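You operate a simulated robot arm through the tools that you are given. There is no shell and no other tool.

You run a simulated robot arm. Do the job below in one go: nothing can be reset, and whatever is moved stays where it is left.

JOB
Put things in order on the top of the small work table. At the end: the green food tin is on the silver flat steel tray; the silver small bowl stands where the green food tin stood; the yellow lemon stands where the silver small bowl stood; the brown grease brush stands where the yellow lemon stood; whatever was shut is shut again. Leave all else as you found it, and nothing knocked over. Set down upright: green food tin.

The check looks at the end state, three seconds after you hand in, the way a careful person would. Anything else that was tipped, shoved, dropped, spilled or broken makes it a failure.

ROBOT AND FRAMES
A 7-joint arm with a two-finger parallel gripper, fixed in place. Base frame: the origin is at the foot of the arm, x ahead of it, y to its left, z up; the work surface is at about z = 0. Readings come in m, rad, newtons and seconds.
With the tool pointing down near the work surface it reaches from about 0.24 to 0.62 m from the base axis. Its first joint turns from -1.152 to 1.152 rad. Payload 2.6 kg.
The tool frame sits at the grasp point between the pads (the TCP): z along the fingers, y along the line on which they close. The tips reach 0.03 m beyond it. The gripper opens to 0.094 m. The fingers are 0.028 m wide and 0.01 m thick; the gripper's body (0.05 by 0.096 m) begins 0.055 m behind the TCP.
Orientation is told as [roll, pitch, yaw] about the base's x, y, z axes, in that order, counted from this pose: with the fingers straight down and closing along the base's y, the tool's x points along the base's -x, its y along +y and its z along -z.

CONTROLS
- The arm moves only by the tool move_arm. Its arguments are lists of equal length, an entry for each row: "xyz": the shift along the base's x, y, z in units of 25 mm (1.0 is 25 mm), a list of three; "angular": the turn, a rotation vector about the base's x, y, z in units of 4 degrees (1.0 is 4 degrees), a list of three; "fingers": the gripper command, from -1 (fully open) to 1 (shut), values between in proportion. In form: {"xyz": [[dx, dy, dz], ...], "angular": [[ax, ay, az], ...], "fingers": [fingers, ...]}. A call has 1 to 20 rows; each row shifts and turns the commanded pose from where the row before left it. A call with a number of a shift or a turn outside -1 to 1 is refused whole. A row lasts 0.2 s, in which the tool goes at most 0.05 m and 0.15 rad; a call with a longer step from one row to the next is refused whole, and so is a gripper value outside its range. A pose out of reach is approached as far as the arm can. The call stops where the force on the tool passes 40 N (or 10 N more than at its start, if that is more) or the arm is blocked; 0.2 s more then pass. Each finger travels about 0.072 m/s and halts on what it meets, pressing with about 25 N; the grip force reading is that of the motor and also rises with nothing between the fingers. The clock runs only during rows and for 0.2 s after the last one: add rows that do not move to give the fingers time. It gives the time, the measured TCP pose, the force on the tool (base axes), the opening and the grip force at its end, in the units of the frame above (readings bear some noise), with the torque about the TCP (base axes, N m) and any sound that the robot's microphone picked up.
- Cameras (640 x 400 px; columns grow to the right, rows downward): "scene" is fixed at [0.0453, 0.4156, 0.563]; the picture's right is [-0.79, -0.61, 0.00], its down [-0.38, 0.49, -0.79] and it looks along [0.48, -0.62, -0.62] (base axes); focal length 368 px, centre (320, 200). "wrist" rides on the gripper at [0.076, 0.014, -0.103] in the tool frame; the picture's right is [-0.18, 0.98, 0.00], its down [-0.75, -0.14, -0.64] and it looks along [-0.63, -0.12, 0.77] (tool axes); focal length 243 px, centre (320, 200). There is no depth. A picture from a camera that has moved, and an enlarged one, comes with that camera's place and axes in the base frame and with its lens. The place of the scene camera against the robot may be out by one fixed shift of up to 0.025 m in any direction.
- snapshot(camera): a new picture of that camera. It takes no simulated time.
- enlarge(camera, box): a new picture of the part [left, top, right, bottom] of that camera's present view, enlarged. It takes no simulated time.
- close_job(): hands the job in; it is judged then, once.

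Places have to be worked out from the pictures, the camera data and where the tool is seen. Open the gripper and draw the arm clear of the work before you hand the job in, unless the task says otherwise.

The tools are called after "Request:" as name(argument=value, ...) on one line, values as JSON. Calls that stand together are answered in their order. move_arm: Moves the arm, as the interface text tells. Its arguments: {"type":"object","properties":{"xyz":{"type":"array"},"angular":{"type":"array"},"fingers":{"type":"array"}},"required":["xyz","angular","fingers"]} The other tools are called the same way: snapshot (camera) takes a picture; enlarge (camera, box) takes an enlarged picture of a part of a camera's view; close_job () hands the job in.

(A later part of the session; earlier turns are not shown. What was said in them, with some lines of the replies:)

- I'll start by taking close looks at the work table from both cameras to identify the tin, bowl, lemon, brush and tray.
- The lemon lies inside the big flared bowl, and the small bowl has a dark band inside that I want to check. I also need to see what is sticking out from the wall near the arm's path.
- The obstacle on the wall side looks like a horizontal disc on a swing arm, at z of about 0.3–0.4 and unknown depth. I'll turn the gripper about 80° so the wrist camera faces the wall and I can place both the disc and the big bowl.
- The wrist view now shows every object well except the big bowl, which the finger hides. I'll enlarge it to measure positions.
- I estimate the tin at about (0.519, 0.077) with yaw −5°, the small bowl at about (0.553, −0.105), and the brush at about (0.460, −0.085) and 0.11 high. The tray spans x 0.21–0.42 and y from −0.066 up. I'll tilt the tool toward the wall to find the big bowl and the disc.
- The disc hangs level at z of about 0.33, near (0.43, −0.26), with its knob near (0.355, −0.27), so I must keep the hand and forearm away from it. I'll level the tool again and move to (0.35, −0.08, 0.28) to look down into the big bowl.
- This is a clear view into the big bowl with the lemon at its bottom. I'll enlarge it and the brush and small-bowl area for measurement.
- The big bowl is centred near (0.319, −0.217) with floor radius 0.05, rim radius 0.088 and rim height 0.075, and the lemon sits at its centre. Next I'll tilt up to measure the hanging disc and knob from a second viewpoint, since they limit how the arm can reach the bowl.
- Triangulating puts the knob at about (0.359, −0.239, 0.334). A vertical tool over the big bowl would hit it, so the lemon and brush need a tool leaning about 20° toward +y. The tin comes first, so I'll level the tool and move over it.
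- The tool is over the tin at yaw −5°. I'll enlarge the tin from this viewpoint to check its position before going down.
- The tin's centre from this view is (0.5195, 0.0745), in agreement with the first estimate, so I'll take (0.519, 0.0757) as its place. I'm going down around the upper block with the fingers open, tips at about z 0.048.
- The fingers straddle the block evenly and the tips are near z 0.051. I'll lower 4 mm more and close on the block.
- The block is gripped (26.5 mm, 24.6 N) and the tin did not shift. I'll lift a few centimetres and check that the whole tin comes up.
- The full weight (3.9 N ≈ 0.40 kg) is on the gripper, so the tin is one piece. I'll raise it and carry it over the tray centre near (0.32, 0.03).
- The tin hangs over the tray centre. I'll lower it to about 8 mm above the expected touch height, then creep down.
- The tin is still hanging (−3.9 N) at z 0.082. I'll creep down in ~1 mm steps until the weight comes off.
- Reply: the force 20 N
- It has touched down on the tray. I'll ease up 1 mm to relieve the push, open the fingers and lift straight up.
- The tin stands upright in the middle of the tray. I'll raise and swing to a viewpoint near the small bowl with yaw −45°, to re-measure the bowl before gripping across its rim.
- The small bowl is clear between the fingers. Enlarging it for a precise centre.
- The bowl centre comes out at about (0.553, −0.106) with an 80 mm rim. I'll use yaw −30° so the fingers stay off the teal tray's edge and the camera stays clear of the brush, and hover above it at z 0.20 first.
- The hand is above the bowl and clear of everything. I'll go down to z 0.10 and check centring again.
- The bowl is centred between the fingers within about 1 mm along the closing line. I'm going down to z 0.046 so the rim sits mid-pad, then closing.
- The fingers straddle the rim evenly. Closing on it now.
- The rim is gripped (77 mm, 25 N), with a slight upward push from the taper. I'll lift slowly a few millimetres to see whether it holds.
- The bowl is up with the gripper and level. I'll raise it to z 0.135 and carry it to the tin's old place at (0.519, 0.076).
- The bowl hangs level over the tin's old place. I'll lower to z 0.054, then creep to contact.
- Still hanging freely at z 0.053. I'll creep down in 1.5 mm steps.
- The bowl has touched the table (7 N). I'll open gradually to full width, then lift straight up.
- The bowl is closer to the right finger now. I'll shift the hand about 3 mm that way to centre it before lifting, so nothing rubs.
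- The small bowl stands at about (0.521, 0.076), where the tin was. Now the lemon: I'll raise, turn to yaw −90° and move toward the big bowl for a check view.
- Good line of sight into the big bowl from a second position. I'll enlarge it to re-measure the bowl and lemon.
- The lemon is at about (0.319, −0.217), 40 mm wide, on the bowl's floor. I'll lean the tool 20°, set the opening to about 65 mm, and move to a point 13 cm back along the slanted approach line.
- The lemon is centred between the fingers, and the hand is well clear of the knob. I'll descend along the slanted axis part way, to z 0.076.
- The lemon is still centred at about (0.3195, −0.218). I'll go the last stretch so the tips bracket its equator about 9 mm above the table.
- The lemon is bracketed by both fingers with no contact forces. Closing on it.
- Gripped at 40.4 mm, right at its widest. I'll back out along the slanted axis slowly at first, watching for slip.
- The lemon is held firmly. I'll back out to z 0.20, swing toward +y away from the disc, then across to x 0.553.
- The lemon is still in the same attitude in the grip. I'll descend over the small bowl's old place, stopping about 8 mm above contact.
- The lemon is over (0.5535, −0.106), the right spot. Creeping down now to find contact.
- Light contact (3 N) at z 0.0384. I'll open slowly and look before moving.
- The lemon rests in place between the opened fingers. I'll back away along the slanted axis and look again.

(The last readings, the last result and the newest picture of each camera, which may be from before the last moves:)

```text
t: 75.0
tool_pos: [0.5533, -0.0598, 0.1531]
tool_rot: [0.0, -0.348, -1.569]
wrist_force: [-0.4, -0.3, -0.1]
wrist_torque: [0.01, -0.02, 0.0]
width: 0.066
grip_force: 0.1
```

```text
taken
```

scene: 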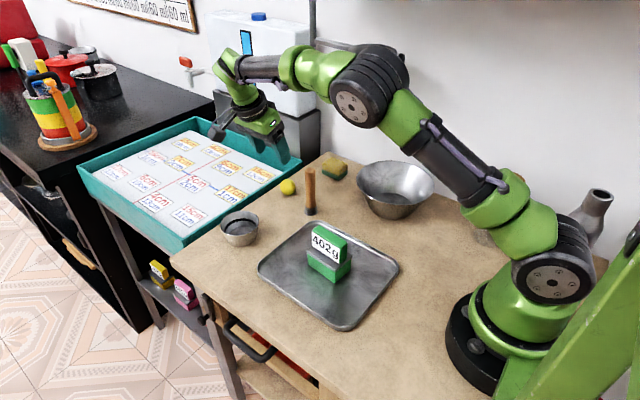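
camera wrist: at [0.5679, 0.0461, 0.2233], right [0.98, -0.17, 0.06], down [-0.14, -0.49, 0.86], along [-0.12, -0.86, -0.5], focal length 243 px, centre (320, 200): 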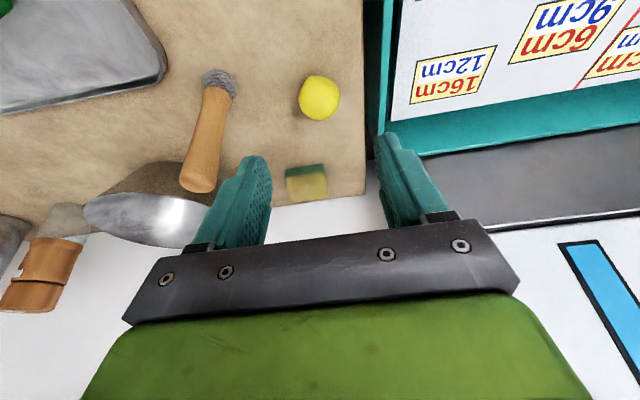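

The lemon stays put where the small bowl was. Next is the brush: I'll raise and move to a pre-grasp point along the same slanted line above it.

Request:
move_arm(xyz=[[0, 0, 0.75], [0, 0, 0.75], [-0.742, 0.07, -0.08], [-0.742, 0.07, -0.08], [-0.742, 0.07, -0.08], [-0.742, 0.07, -0.08], [-0.742, 0.07, -0.08], [0, 0, 0]], angular=[[0, 0, 0], [0, 0, 0], [0, 0, 0], [0, 0, 0], [0, 0, 0], [0, 0, 0], [0, 0, 0], [0, 0, 0]], fingers=[-0.4, -0.4, -0.4, -0.4, -0.4, -0.4, -0.4, -0.4])

Request:
snapshot(camera="wrist")

Request:
enlarge(camera="scene", box=[230, 80, 370, 220])

```text
t: 76.8
tool_pos: [0.4625, -0.0509, 0.1805]
tool_rot: [0.0, -0.35, -1.569]
wrist_force: [-0.2, -0.7, 0.5]
wrist_torque: [0.01, -0.01, -0.03]
width: 0.0657
grip_force: 0.1
```

```text
taken
camera wrist: at [0.4748, 0.0555, 0.2502], right [0.98, -0.17, 0.06], down [-0.14, -0.49, 0.86], along [-0.12, -0.86, -0.5], focal length 243 px, centre (320, 200)
```

wrist: 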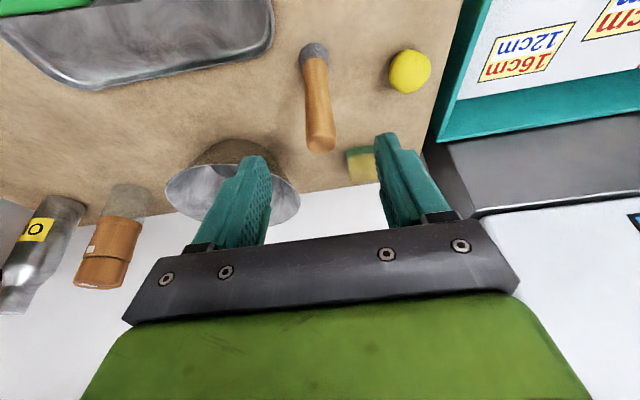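

```text
2.86 times, centred on (300, 150) of scene
camera zoom: at [0.0453, 0.4156, 0.563], right [-0.79, -0.61, 0.0], down [-0.38, 0.49, -0.79], along [0.48, -0.62, -0.62], focal length 1050 px, centre (377, 343)
```

zoom: 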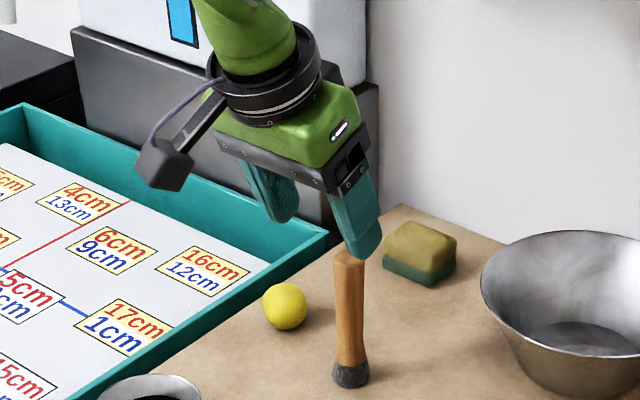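

I'll enlarge the brush to pin its axis against the finger centreline.

Request:
enlarge(camera="wrist", box=[270, 30, 390, 170])

```text
2.86 times, centred on (330, 100) of wrist
camera zoom: at [0.4748, 0.0555, 0.2502], right [0.98, -0.17, 0.06], down [-0.14, -0.49, 0.86], along [-0.12, -0.86, -0.5], focal length 693 px, centre (291, 486)
```

zoom: 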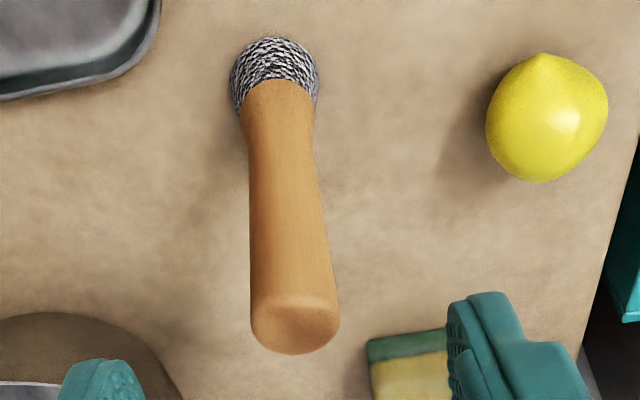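

The brush axis is at about (0.4605, −0.0865). I'll descend along the slant so the fingers straddle the handle, with the TCP at z 0.085.

Request:
move_arm(xyz=[[-0.08, -0.284, -0.764], [0, -0.284, -0.764], [0, -0.284, -0.764], [0, -0.284, -0.764], [0, -0.284, -0.764], [0, 0, 0]], angular=[[0, 0, 0], [0, 0, 0], [0, 0, 0], [0, 0, 0], [0, 0, 0], [0, 0, 0]], fingers=[-0.4, -0.4, -0.4, -0.4, -0.4, -0.4])

Request:
snapshot(camera="wrist")

Request:
enlarge(camera="scene", box=[250, 110, 360, 220])

```text
t: 78.2
tool_pos: [0.4598, -0.0869, 0.0856]
tool_rot: [-0.001, -0.349, -1.568]
wrist_force: [0.8, 0.3, 0.4]
wrist_torque: [0.0, -0.04, -0.01]
width: 0.0658
grip_force: 0.1
```

```text
taken
camera wrist: at [0.4731, 0.02, 0.1552], right [0.98, -0.17, 0.06], down [-0.14, -0.49, 0.86], along [-0.12, -0.86, -0.5], focal length 243 px, centre (320, 200)
```

wrist: 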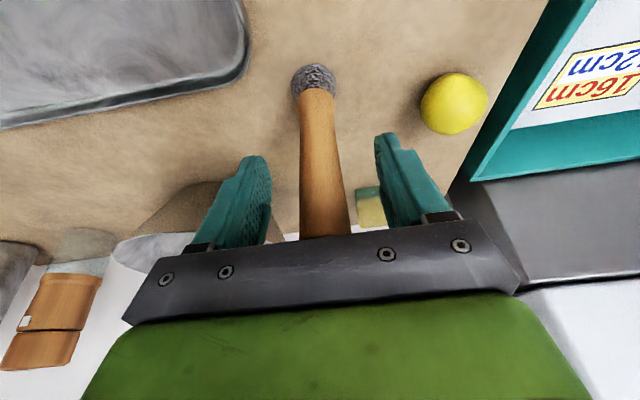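

```text
3.64 times, centred on (305, 165) of scene
camera zoom: at [0.0453, 0.4156, 0.563], right [-0.79, -0.61, 0.0], down [-0.38, 0.49, -0.79], along [0.48, -0.62, -0.62], focal length 1336 px, centre (374, 327)
```

zoom: 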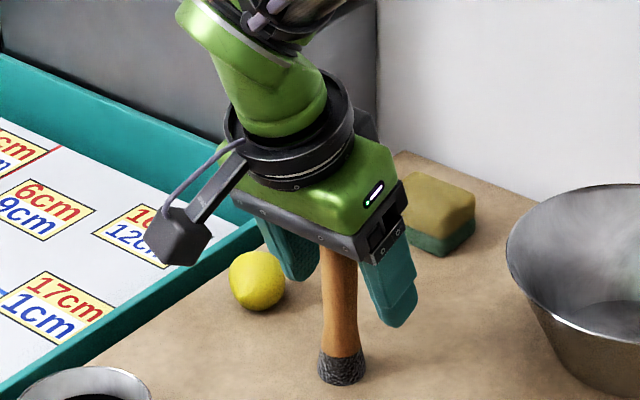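

The handle is centred between the fingers with no contact. Closing on it.

Request:
move_arm(xyz=[[0, 0, 0], [0, 0, 0], [0, 0, 0], [0, 0, 0], [0, 0, 0], [0, 0, 0]], angular=[[0, 0, 0], [0, 0, 0], [0, 0, 0], [0, 0, 0], [0, 0, 0], [0, 0, 0]], fingers=[0, 0.3, 0.5, 1, 1, 1])

Request:
snapshot(camera="wrist")

Request:
enlarge(camera="scene", box=[250, 110, 360, 220])

```text
t: 79.6
tool_pos: [0.4587, -0.0855, 0.0861]
tool_rot: [0.0, -0.349, -1.569]
wrist_force: [-0.7, 1.0, 0.1]
wrist_torque: [-0.02, -0.03, 0.01]
width: 0.0271
grip_force: 25.1
```

```text
taken
camera wrist: at [0.4731, 0.0201, 0.1555], right [0.98, -0.17, 0.06], down [-0.14, -0.49, 0.86], along [-0.12, -0.86, -0.5], focal length 243 px, centre (320, 200)
```

wrist: 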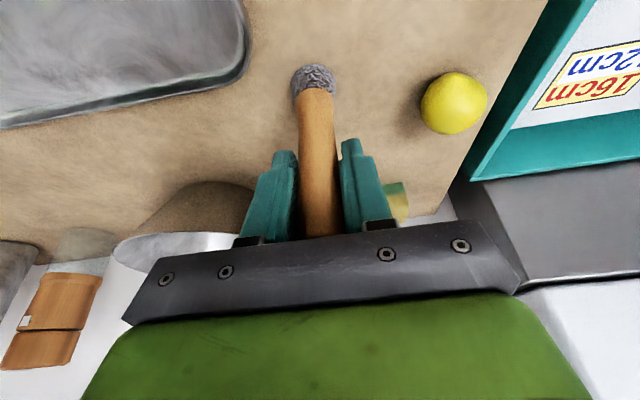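

```text
3.64 times, centred on (305, 165) of scene
camera zoom: at [0.0453, 0.4156, 0.563], right [-0.79, -0.61, 0.0], down [-0.38, 0.49, -0.79], along [0.48, -0.62, -0.62], focal length 1336 px, centre (374, 327)
```

zoom: 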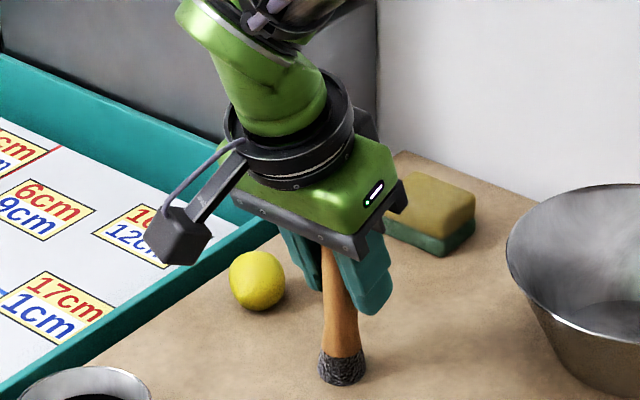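

Gripped at 27 mm with the brush still upright. I'll lift straight up slowly and check that it hangs vertical.

Request:
move_arm(xyz=[[0, 0, 0.2], [0, 0, 0.4], [0, 0, 0.6], [0, 0, 0.8], [0, 0, 0.8], [0, 0, 0.8], [0, 0, 0.8], [0, 0, 0.3], [0, 0, 0]], angular=[[0, 0, 0], [0, 0, 0], [0, 0, 0], [0, 0, 0], [0, 0, 0], [0, 0, 0], [0, 0, 0], [0, 0, 0], [0, 0, 0]], fingers=[1, 1, 1, 1, 1, 1, 1, 1, 1])

Request:
snapshot(camera="wrist")

Request:
snapshot(camera="scene")

```text
t: 81.6
tool_pos: [0.4582, -0.0872, 0.203]
tool_rot: [0.0, -0.349, -1.568]
wrist_force: [-0.8, -1.1, -0.7]
wrist_torque: [0.01, 0.02, 0.02]
width: 0.0273
grip_force: 24.7
```

```text
taken
camera wrist: at [0.4729, 0.0197, 0.2733], right [0.98, -0.17, 0.06], down [-0.14, -0.49, 0.86], along [-0.12, -0.86, -0.5], focal length 243 px, centre (320, 200)
```

wrist: 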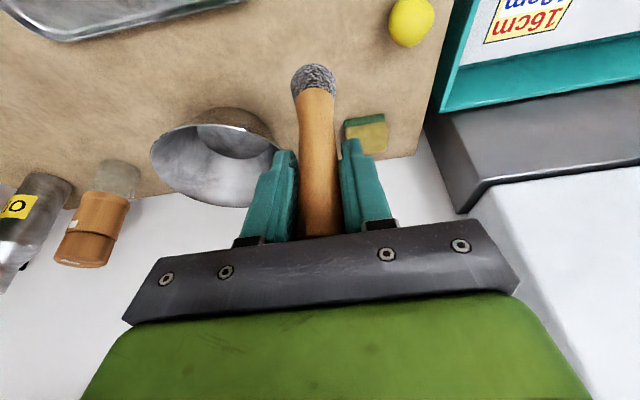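

```text
taken
```

scene: 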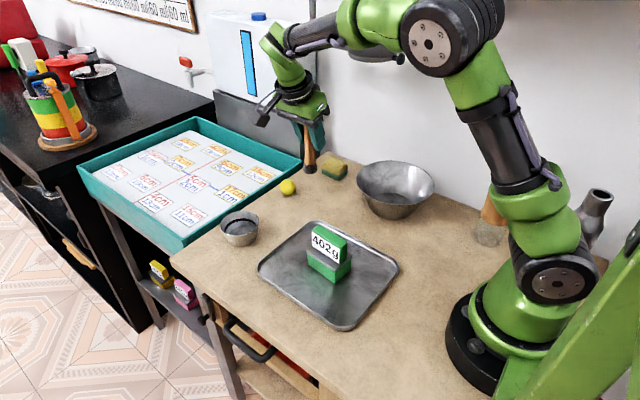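

The brush hangs upright, unchanged in the grip. I'll move across at this height to x 0.3185, then toward the bowl to the start of the slanted approach.

Request:
move_arm(xyz=[[-0.803, 0, 0], [-0.803, 0, 0], [-0.803, 0, 0], [-0.803, 0, 0], [-0.803, 0, 0], [-0.803, 0, 0], [-0.803, 0, 0], [0, -0.6, -0.06], [0, -0.6, -0.06], [0, -0.6, -0.06], [0, -0.6, -0.06], [0, -0.6, -0.06], [0, -0.6, -0.06], [0, 0, 0]], angular=[[0, 0, 0], [0, 0, 0], [0, 0, 0], [0, 0, 0], [0, 0, 0], [0, 0, 0], [0, 0, 0], [0, 0, 0], [0, 0, 0], [0, 0, 0], [0, 0, 0], [0, 0, 0], [0, 0, 0], [0, 0, 0]], fingers=[1, 1, 1, 1, 1, 1, 1, 1, 1, 1, 1, 1, 1, 1])

Request:
snapshot(camera="wrist")

Request:
snapshot(camera="scene")

```text
t: 84.6
tool_pos: [0.3171, -0.1766, 0.1933]
tool_rot: [0.0, -0.348, -1.569]
wrist_force: [-0.7, -0.9, -0.9]
wrist_torque: [-0.03, -0.01, -0.01]
width: 0.027
grip_force: 24.8
```

```text
taken
camera wrist: at [0.3323, -0.0697, 0.2633], right [0.98, -0.17, 0.06], down [-0.14, -0.49, 0.86], along [-0.12, -0.86, -0.5], focal length 243 px, centre (320, 200)
```

wrist: 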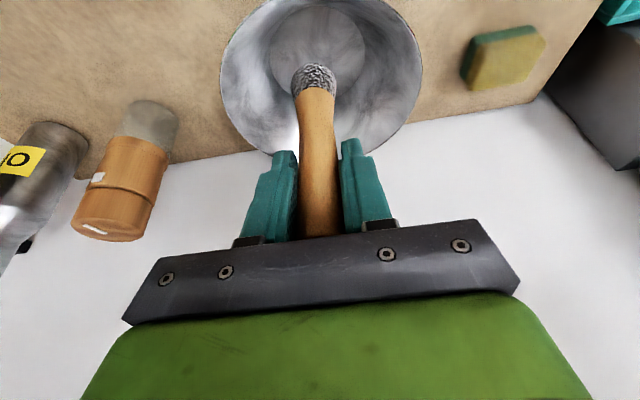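

```text
taken
```

scene: 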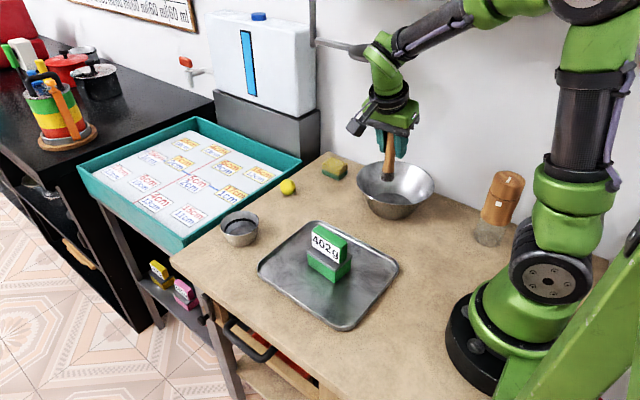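

The brush is poised above the bowl and clear of the knob. I'll descend along the slant to about 8 mm above the bowl floor.

Request:
move_arm(xyz=[[0.01, -0.25, -0.63], [0.01, -0.25, -0.63], [0.01, -0.25, -0.63], [0.01, -0.25, -0.63], [0.01, -0.25, -0.63], [0.01, -0.25, -0.63], [0, 0, 0]], angular=[[0, 0, 0], [0, 0, 0], [0, 0, 0], [0, 0, 0], [0, 0, 0], [0, 0, 0], [0, 0, 0]], fingers=[1, 1, 1, 1, 1, 1, 1])

Request:
snapshot(camera="wrist")

Request:
enlarge(camera="scene", box=[330, 30, 450, 230])

```text
t: 86.2
tool_pos: [0.3197, -0.2145, 0.0997]
tool_rot: [-0.001, -0.349, -1.571]
wrist_force: [0.5, -0.1, -1.5]
wrist_torque: [0.02, 0.0, 0.02]
width: 0.0266
grip_force: 25.6
```

```text
taken
camera wrist: at [0.3336, -0.1073, 0.1687], right [0.98, -0.17, 0.06], down [-0.14, -0.49, 0.86], along [-0.12, -0.86, -0.5], focal length 243 px, centre (320, 200)
```

wrist: 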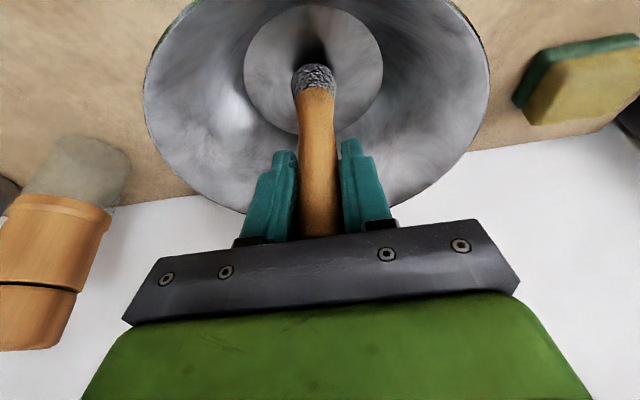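

```text
2.00 times, centred on (390, 130) of scene
camera zoom: at [0.0453, 0.4156, 0.563], right [-0.79, -0.61, 0.0], down [-0.38, 0.49, -0.79], along [0.48, -0.62, -0.62], focal length 735 px, centre (180, 340)
```

zoom: 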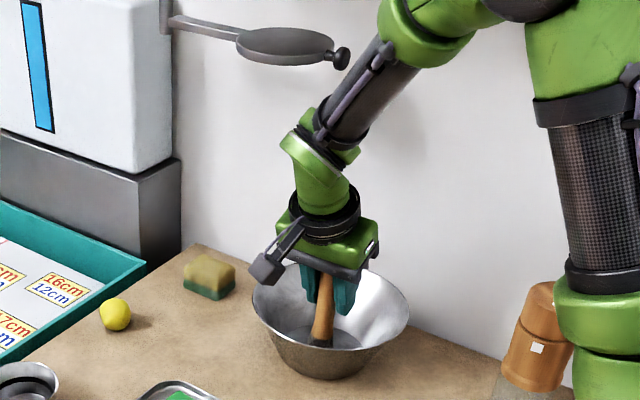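

The brush is nearly at the floor's centre, hovering about 1 cm above it. Creeping down to contact.

Request:
move_arm(xyz=[[0, -0.05, -0.1], [0, -0.02, -0.1], [0, 0, -0.06], [0, 0, 0]], angular=[[0, 0, 0], [0, 0, 0], [0, 0, 0], [0, 0, 0]], fingers=[1, 1, 1, 1])

Request:
move_arm(xyz=[[0, 0, -0.04], [0, 0, 0]], angular=[[0, 0, 0], [0, 0, 0]], fingers=[1, 1])

```text
t: 87.2
tool_pos: [0.3191, -0.2157, 0.0931]
tool_rot: [0.001, -0.35, -1.569]
wrist_force: [-0.7, -0.1, 0.0]
wrist_torque: [0.0, -0.02, 0.03]
width: 0.0268
grip_force: 25.6
```

```text
t: 87.8
tool_pos: [0.3196, -0.2157, 0.0919]
tool_rot: [0.001, -0.35, -1.568]
wrist_force: [-0.7, 0.4, -1.1]
wrist_torque: [0.03, 0.0, -0.04]
width: 0.0268
grip_force: 24.7
```

Request:
move_arm(xyz=[[0, 0, -0.04], [0, 0, 0]], angular=[[0, 0, 0], [0, 0, 0]], fingers=[1, 1])

Request:
move_arm(xyz=[[0, 0, -0.04], [0, 0, 0]], angular=[[0, 0, 0], [0, 0, 0]], fingers=[1, 1])

```text
t: 88.4
tool_pos: [0.32, -0.215, 0.091]
tool_rot: [0.0, -0.35, -1.569]
wrist_force: [0.7, 0.1, 0.1]
wrist_torque: [0.0, 0.01, 0.01]
width: 0.0273
grip_force: 24.7
```

```text
t: 89.0
tool_pos: [0.32, -0.2149, 0.0897]
tool_rot: [-0.002, -0.349, -1.569]
wrist_force: [0.5, 0.2, -0.2]
wrist_torque: [0.0, 0.01, 0.05]
width: 0.0268
grip_force: 25.1
```

Request:
move_arm(xyz=[[0, 0, -0.03], [0, 0, 0]], angular=[[0, 0, 0], [0, 0, 0]], fingers=[1, 1])

Request:
move_arm(xyz=[[0, 0, -0.03], [0, 0, 0]], angular=[[0, 0, 0], [0, 0, 0]], fingers=[1, 1])

```text
t: 89.6
tool_pos: [0.3206, -0.2151, 0.0896]
tool_rot: [0.002, -0.347, -1.569]
wrist_force: [-0.3, 0.2, 7.3]
wrist_torque: [0.09, 0.03, -0.02]
width: 0.027
grip_force: 24.7
```

```text
t: 90.2
tool_pos: [0.3194, -0.2164, 0.0882]
tool_rot: [0.0, -0.351, -1.571]
wrist_force: [0.7, 0.0, 17.4]
wrist_torque: [-0.02, 0.0, 0.02]
width: 0.0267
grip_force: 24.2
```

Firm contact with the bowl floor. I'll ease up about 1 mm, then open slowly and check that the brush stays standing.

Request:
move_arm(xyz=[[0, 0, 0.04], [0, 0, 0]], angular=[[0, 0, 0], [0, 0, 0]], fingers=[1, 1])

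Request:
snapshot(camera="wrist")

Request:
enlarge(camera="scene", box=[345, 110, 445, 230])

```text
t: 90.8
tool_pos: [0.3184, -0.2158, 0.0879]
tool_rot: [-0.002, -0.351, -1.57]
wrist_force: [1.2, -3.0, 8.1]
wrist_torque: [-0.26, 0.0, 0.03]
width: 0.0269
grip_force: 25.4
```

```text
taken
camera wrist: at [0.3334, -0.1089, 0.1587], right [0.98, -0.17, 0.06], down [-0.14, -0.49, 0.86], along [-0.12, -0.86, -0.5], focal length 243 px, centre (320, 200)
```

wrist: 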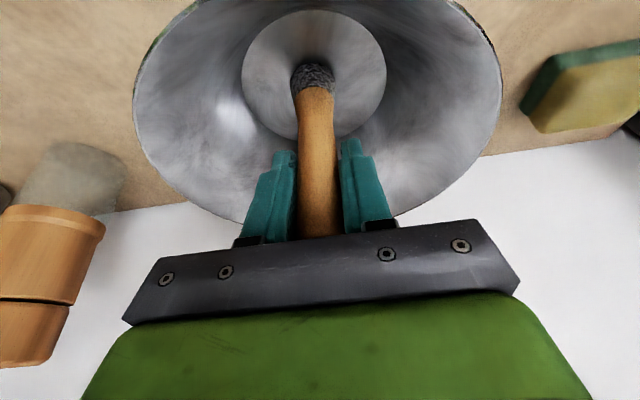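

```text
3.33 times, centred on (395, 170) of scene
camera zoom: at [0.0453, 0.4156, 0.563], right [-0.79, -0.61, 0.0], down [-0.38, 0.49, -0.79], along [0.48, -0.62, -0.62], focal length 1225 px, centre (70, 300)
```

zoom: 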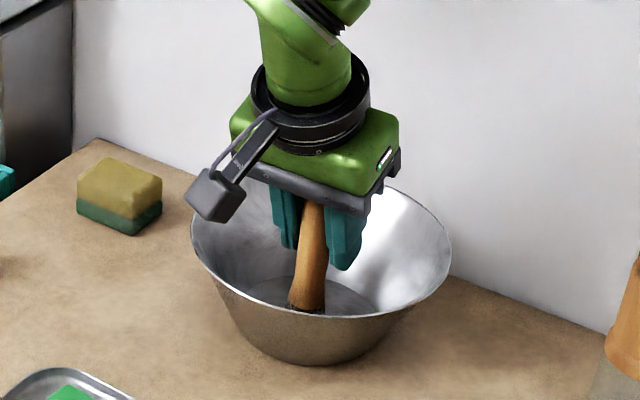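

The brush looks vertical but there is still 8 N of push and a small side load. I'll ease up another half millimetre before opening.

Request:
move_arm(xyz=[[0, 0, 0.02], [0, 0, 0], [0, 0, 0]], angular=[[0, 0, 0], [0, 0, 0], [0, 0, 0]], fingers=[1, 1, 1])

```text
t: 91.6
tool_pos: [0.3184, -0.216, 0.09]
tool_rot: [-0.001, -0.347, -1.57]
wrist_force: [-0.4, -0.6, -0.2]
wrist_torque: [-0.03, -0.02, 0.0]
width: 0.0266
grip_force: 24.9
```

The forces are near zero and the brush is just touching. Opening slowly now.

Request:
move_arm(xyz=[[0, 0, 0], [0, 0, 0], [0, 0, 0], [0, 0, 0], [0, 0, 0], [0, 0, 0], [0, 0, 0]], angular=[[0, 0, 0], [0, 0, 0], [0, 0, 0], [0, 0, 0], [0, 0, 0], [0, 0, 0], [0, 0, 0]], fingers=[0.42, 0.38, 0.3, 0.15, -0.05, -0.25, -0.3])

Request:
snapshot(camera="wrist")

Request:
enlarge(camera="scene", box=[345, 110, 445, 230])

```text
t: 93.2
tool_pos: [0.3198, -0.2155, 0.0889]
tool_rot: [-0.001, -0.348, -1.57]
wrist_force: [0.4, 0.0, -0.9]
wrist_torque: [0.01, -0.01, -0.01]
width: 0.0611
grip_force: 0.0
```

```text
taken
camera wrist: at [0.3335, -0.1088, 0.1594], right [0.98, -0.17, 0.06], down [-0.14, -0.49, 0.86], along [-0.12, -0.86, -0.5], focal length 243 px, centre (320, 200)
```

wrist: 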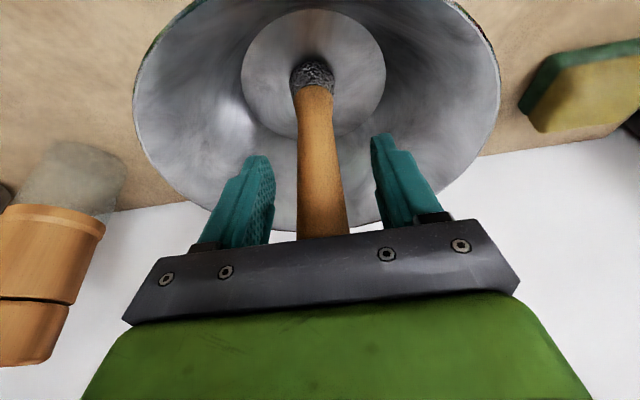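

```text
3.33 times, centred on (395, 170) of scene
camera zoom: at [0.0453, 0.4156, 0.563], right [-0.79, -0.61, 0.0], down [-0.38, 0.49, -0.79], along [0.48, -0.62, -0.62], focal length 1225 px, centre (70, 300)
```

zoom: 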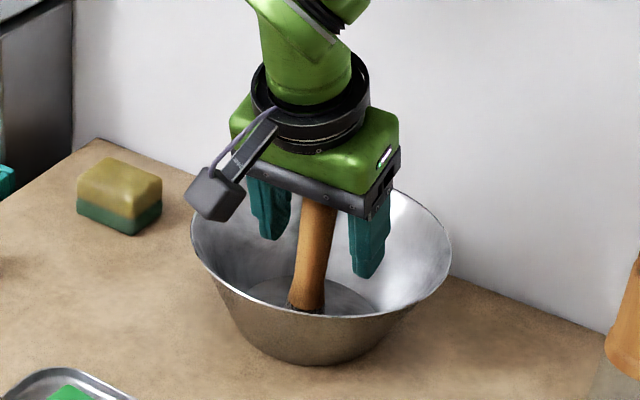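

The brush stands free in the bowl. I'll retreat along the slanted axis.

Request:
move_arm(xyz=[[0, 0.07, 0.2], [0, 0.14, 0.4], [0, 0.25, 0.7], [0, 0.3, 0.82], [0, 0.3, 0.82], [0, 0.3, 0.82], [0, 0.3, 0.82], [0, 0.5, 0.5], [0, 0.7, 0.2], [0, 0.7, 0.2], [0, 0.7, 0], [0, 0, 0]], angular=[[0, 0, 0], [0, 0, 0], [0, 0, 0], [0, 0, 0], [0, 0, 0], [0, 0, 0], [0, 0, 0], [0, 0, 0], [0, 0, 0], [0, 0, 0], [0, 0, 0], [0, 0, 0]], fingers=[-0.3, -0.3, -0.3, -0.3, -0.3, -0.3, -0.3, -0.3, -0.3, -0.3, -0.3, -0.3])

Request:
snapshot(camera="wrist")

Request:
snapshot(camera="scene")

```text
t: 95.8
tool_pos: [0.3191, -0.1081, 0.2267]
tool_rot: [0.0, -0.351, -1.569]
wrist_force: [-0.2, -0.6, 0.1]
wrist_torque: [0.0, 0.0, 0.01]
width: 0.0611
grip_force: 0.1
```

```text
taken
camera wrist: at [0.3326, -0.0019, 0.2964], right [0.98, -0.17, 0.06], down [-0.14, -0.49, 0.86], along [-0.12, -0.86, -0.5], focal length 243 px, centre (320, 200)
```

wrist: 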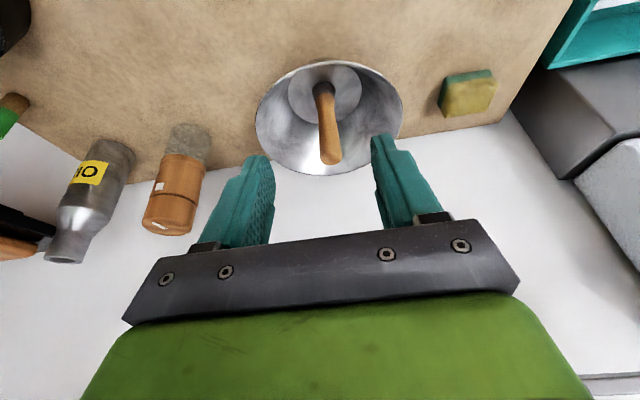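

```text
taken
```

scene: 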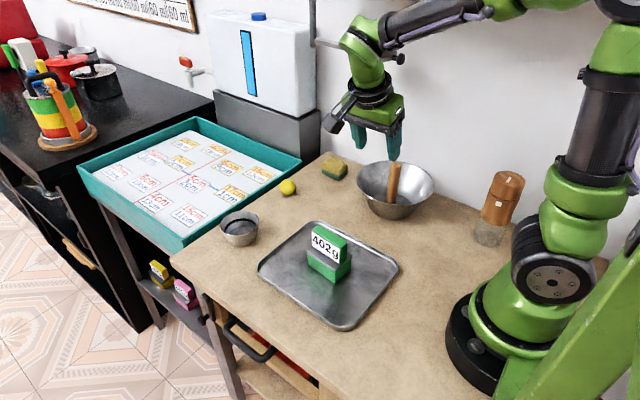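

All four pieces are in place. I'll zoom in to confirm each one before drawing the arm clear.

Request:
enlarge(camera="scene", box=[200, 140, 460, 340])

Request:
enlarge(camera="scene", box=[340, 140, 450, 230])

```text
2.00 times, centred on (330, 240) of scene
camera zoom: at [0.0453, 0.4156, 0.563], right [-0.79, -0.61, 0.0], down [-0.38, 0.49, -0.79], along [0.48, -0.62, -0.62], focal length 735 px, centre (300, 120)
```

zoom: 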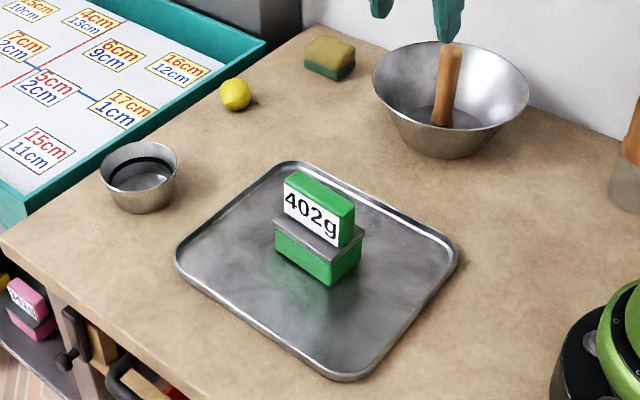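

```text
4.44 times, centred on (395, 185) of scene
camera zoom: at [0.0453, 0.4156, 0.563], right [-0.79, -0.61, 0.0], down [-0.38, 0.49, -0.79], along [0.48, -0.62, -0.62], focal length 1634 px, centre (-13, 267)
```

zoom: 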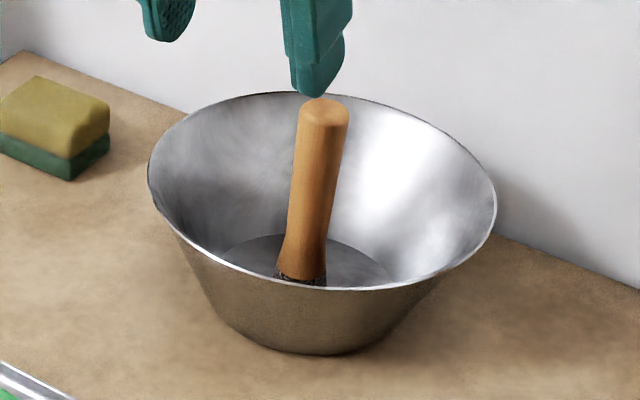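

Everything stands as asked: the tin upright on the tray, the small bowl at the tin's place, the lemon at the bowl's place and the brush upright in the big bowl. I'll level the tool, open fully and draw the arm up and away from the work.

Request:
move_arm(xyz=[[0.2, 0.9, 0.6], [0.3, 0.9, 0.6], [0.3, 0.9, 0.6], [0.3, 0.9, 0.6], [0.3, 0.9, 0.6], [0.6, 0.3, 0.2], [0.6, 0.3, 0.2], [0.6, 0.3, 0.2], [0.6, 0.2, 0.2], [0, 0, 0]], angular=[[1, 0, 0], [1, 0, 0], [1, 0, 0], [1, 0, 0], [1, 0, 0], [0, 0, 0], [0, 0, 0], [0, 0, 0], [0, 0, 0], [0, 0, 0]], fingers=[-0.3, -0.5, -0.7, -1, -1, -1, -1, -1, -1, -1])

Request:
snapshot(camera="scene")

Request:
snapshot(camera="wrist")

```text
t: 98.0
tool_pos: [0.4143, 0.0315, 0.3224]
tool_rot: [-0.001, -0.001, -1.568]
wrist_force: [0.2, -0.7, 0.5]
wrist_torque: [-0.02, -0.02, 0.01]
width: 0.0938
grip_force: 0.2
```

```text
taken
```

scene: 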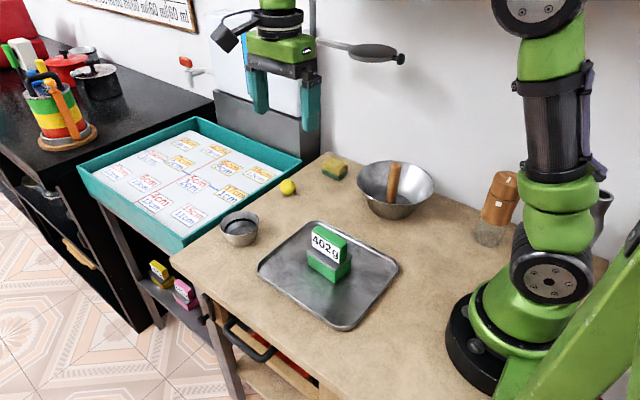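

```text
taken
camera wrist: at [0.4283, 0.1075, 0.4236], right [0.98, -0.18, 0.0], down [-0.14, -0.75, 0.64], along [-0.12, -0.63, -0.77], focal length 243 px, centre (320, 200)
```

wrist: 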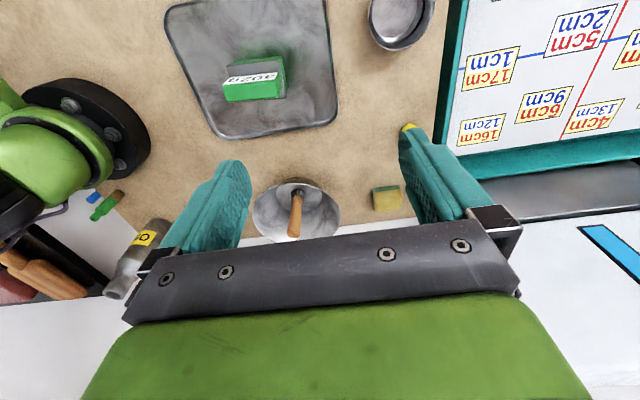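

Both views agree: the tin is upright on the tray, the small bowl is at the tin's old spot, the lemon is at the bowl's old spot, and the brush stands in the big bowl. The sponge, grinder, bottle and drawer look unchanged, the gripper is open and the arm is clear, so I'm handing in.

Request:
close_job()

```text
The job is handed in.
```

I finished the job and handed it in. The last pictures from both cameras show everything where you asked.

| Item | Where it is now | How it sits |
|---|---|---|
| Green food tin | Middle of the steel tray | Upright |
| Silver small bowl | Where the tin stood, within about 3 mm | Level |
| Yellow lemon | Where the small bowl stood, within about 2 mm | Still; it did not roll |
| Brown grease brush | In the large bowl where the lemon lay, within about 2 mm | Standing on its bristles |

Nothing was knocked over, and the arm didn't touch the disc hanging near the wall. I didn't open anything, so nothing needed shutting. The sponge, bottle, grinder and drawer look the same as at the start. The gripper is open and the arm is raised clear of the table.
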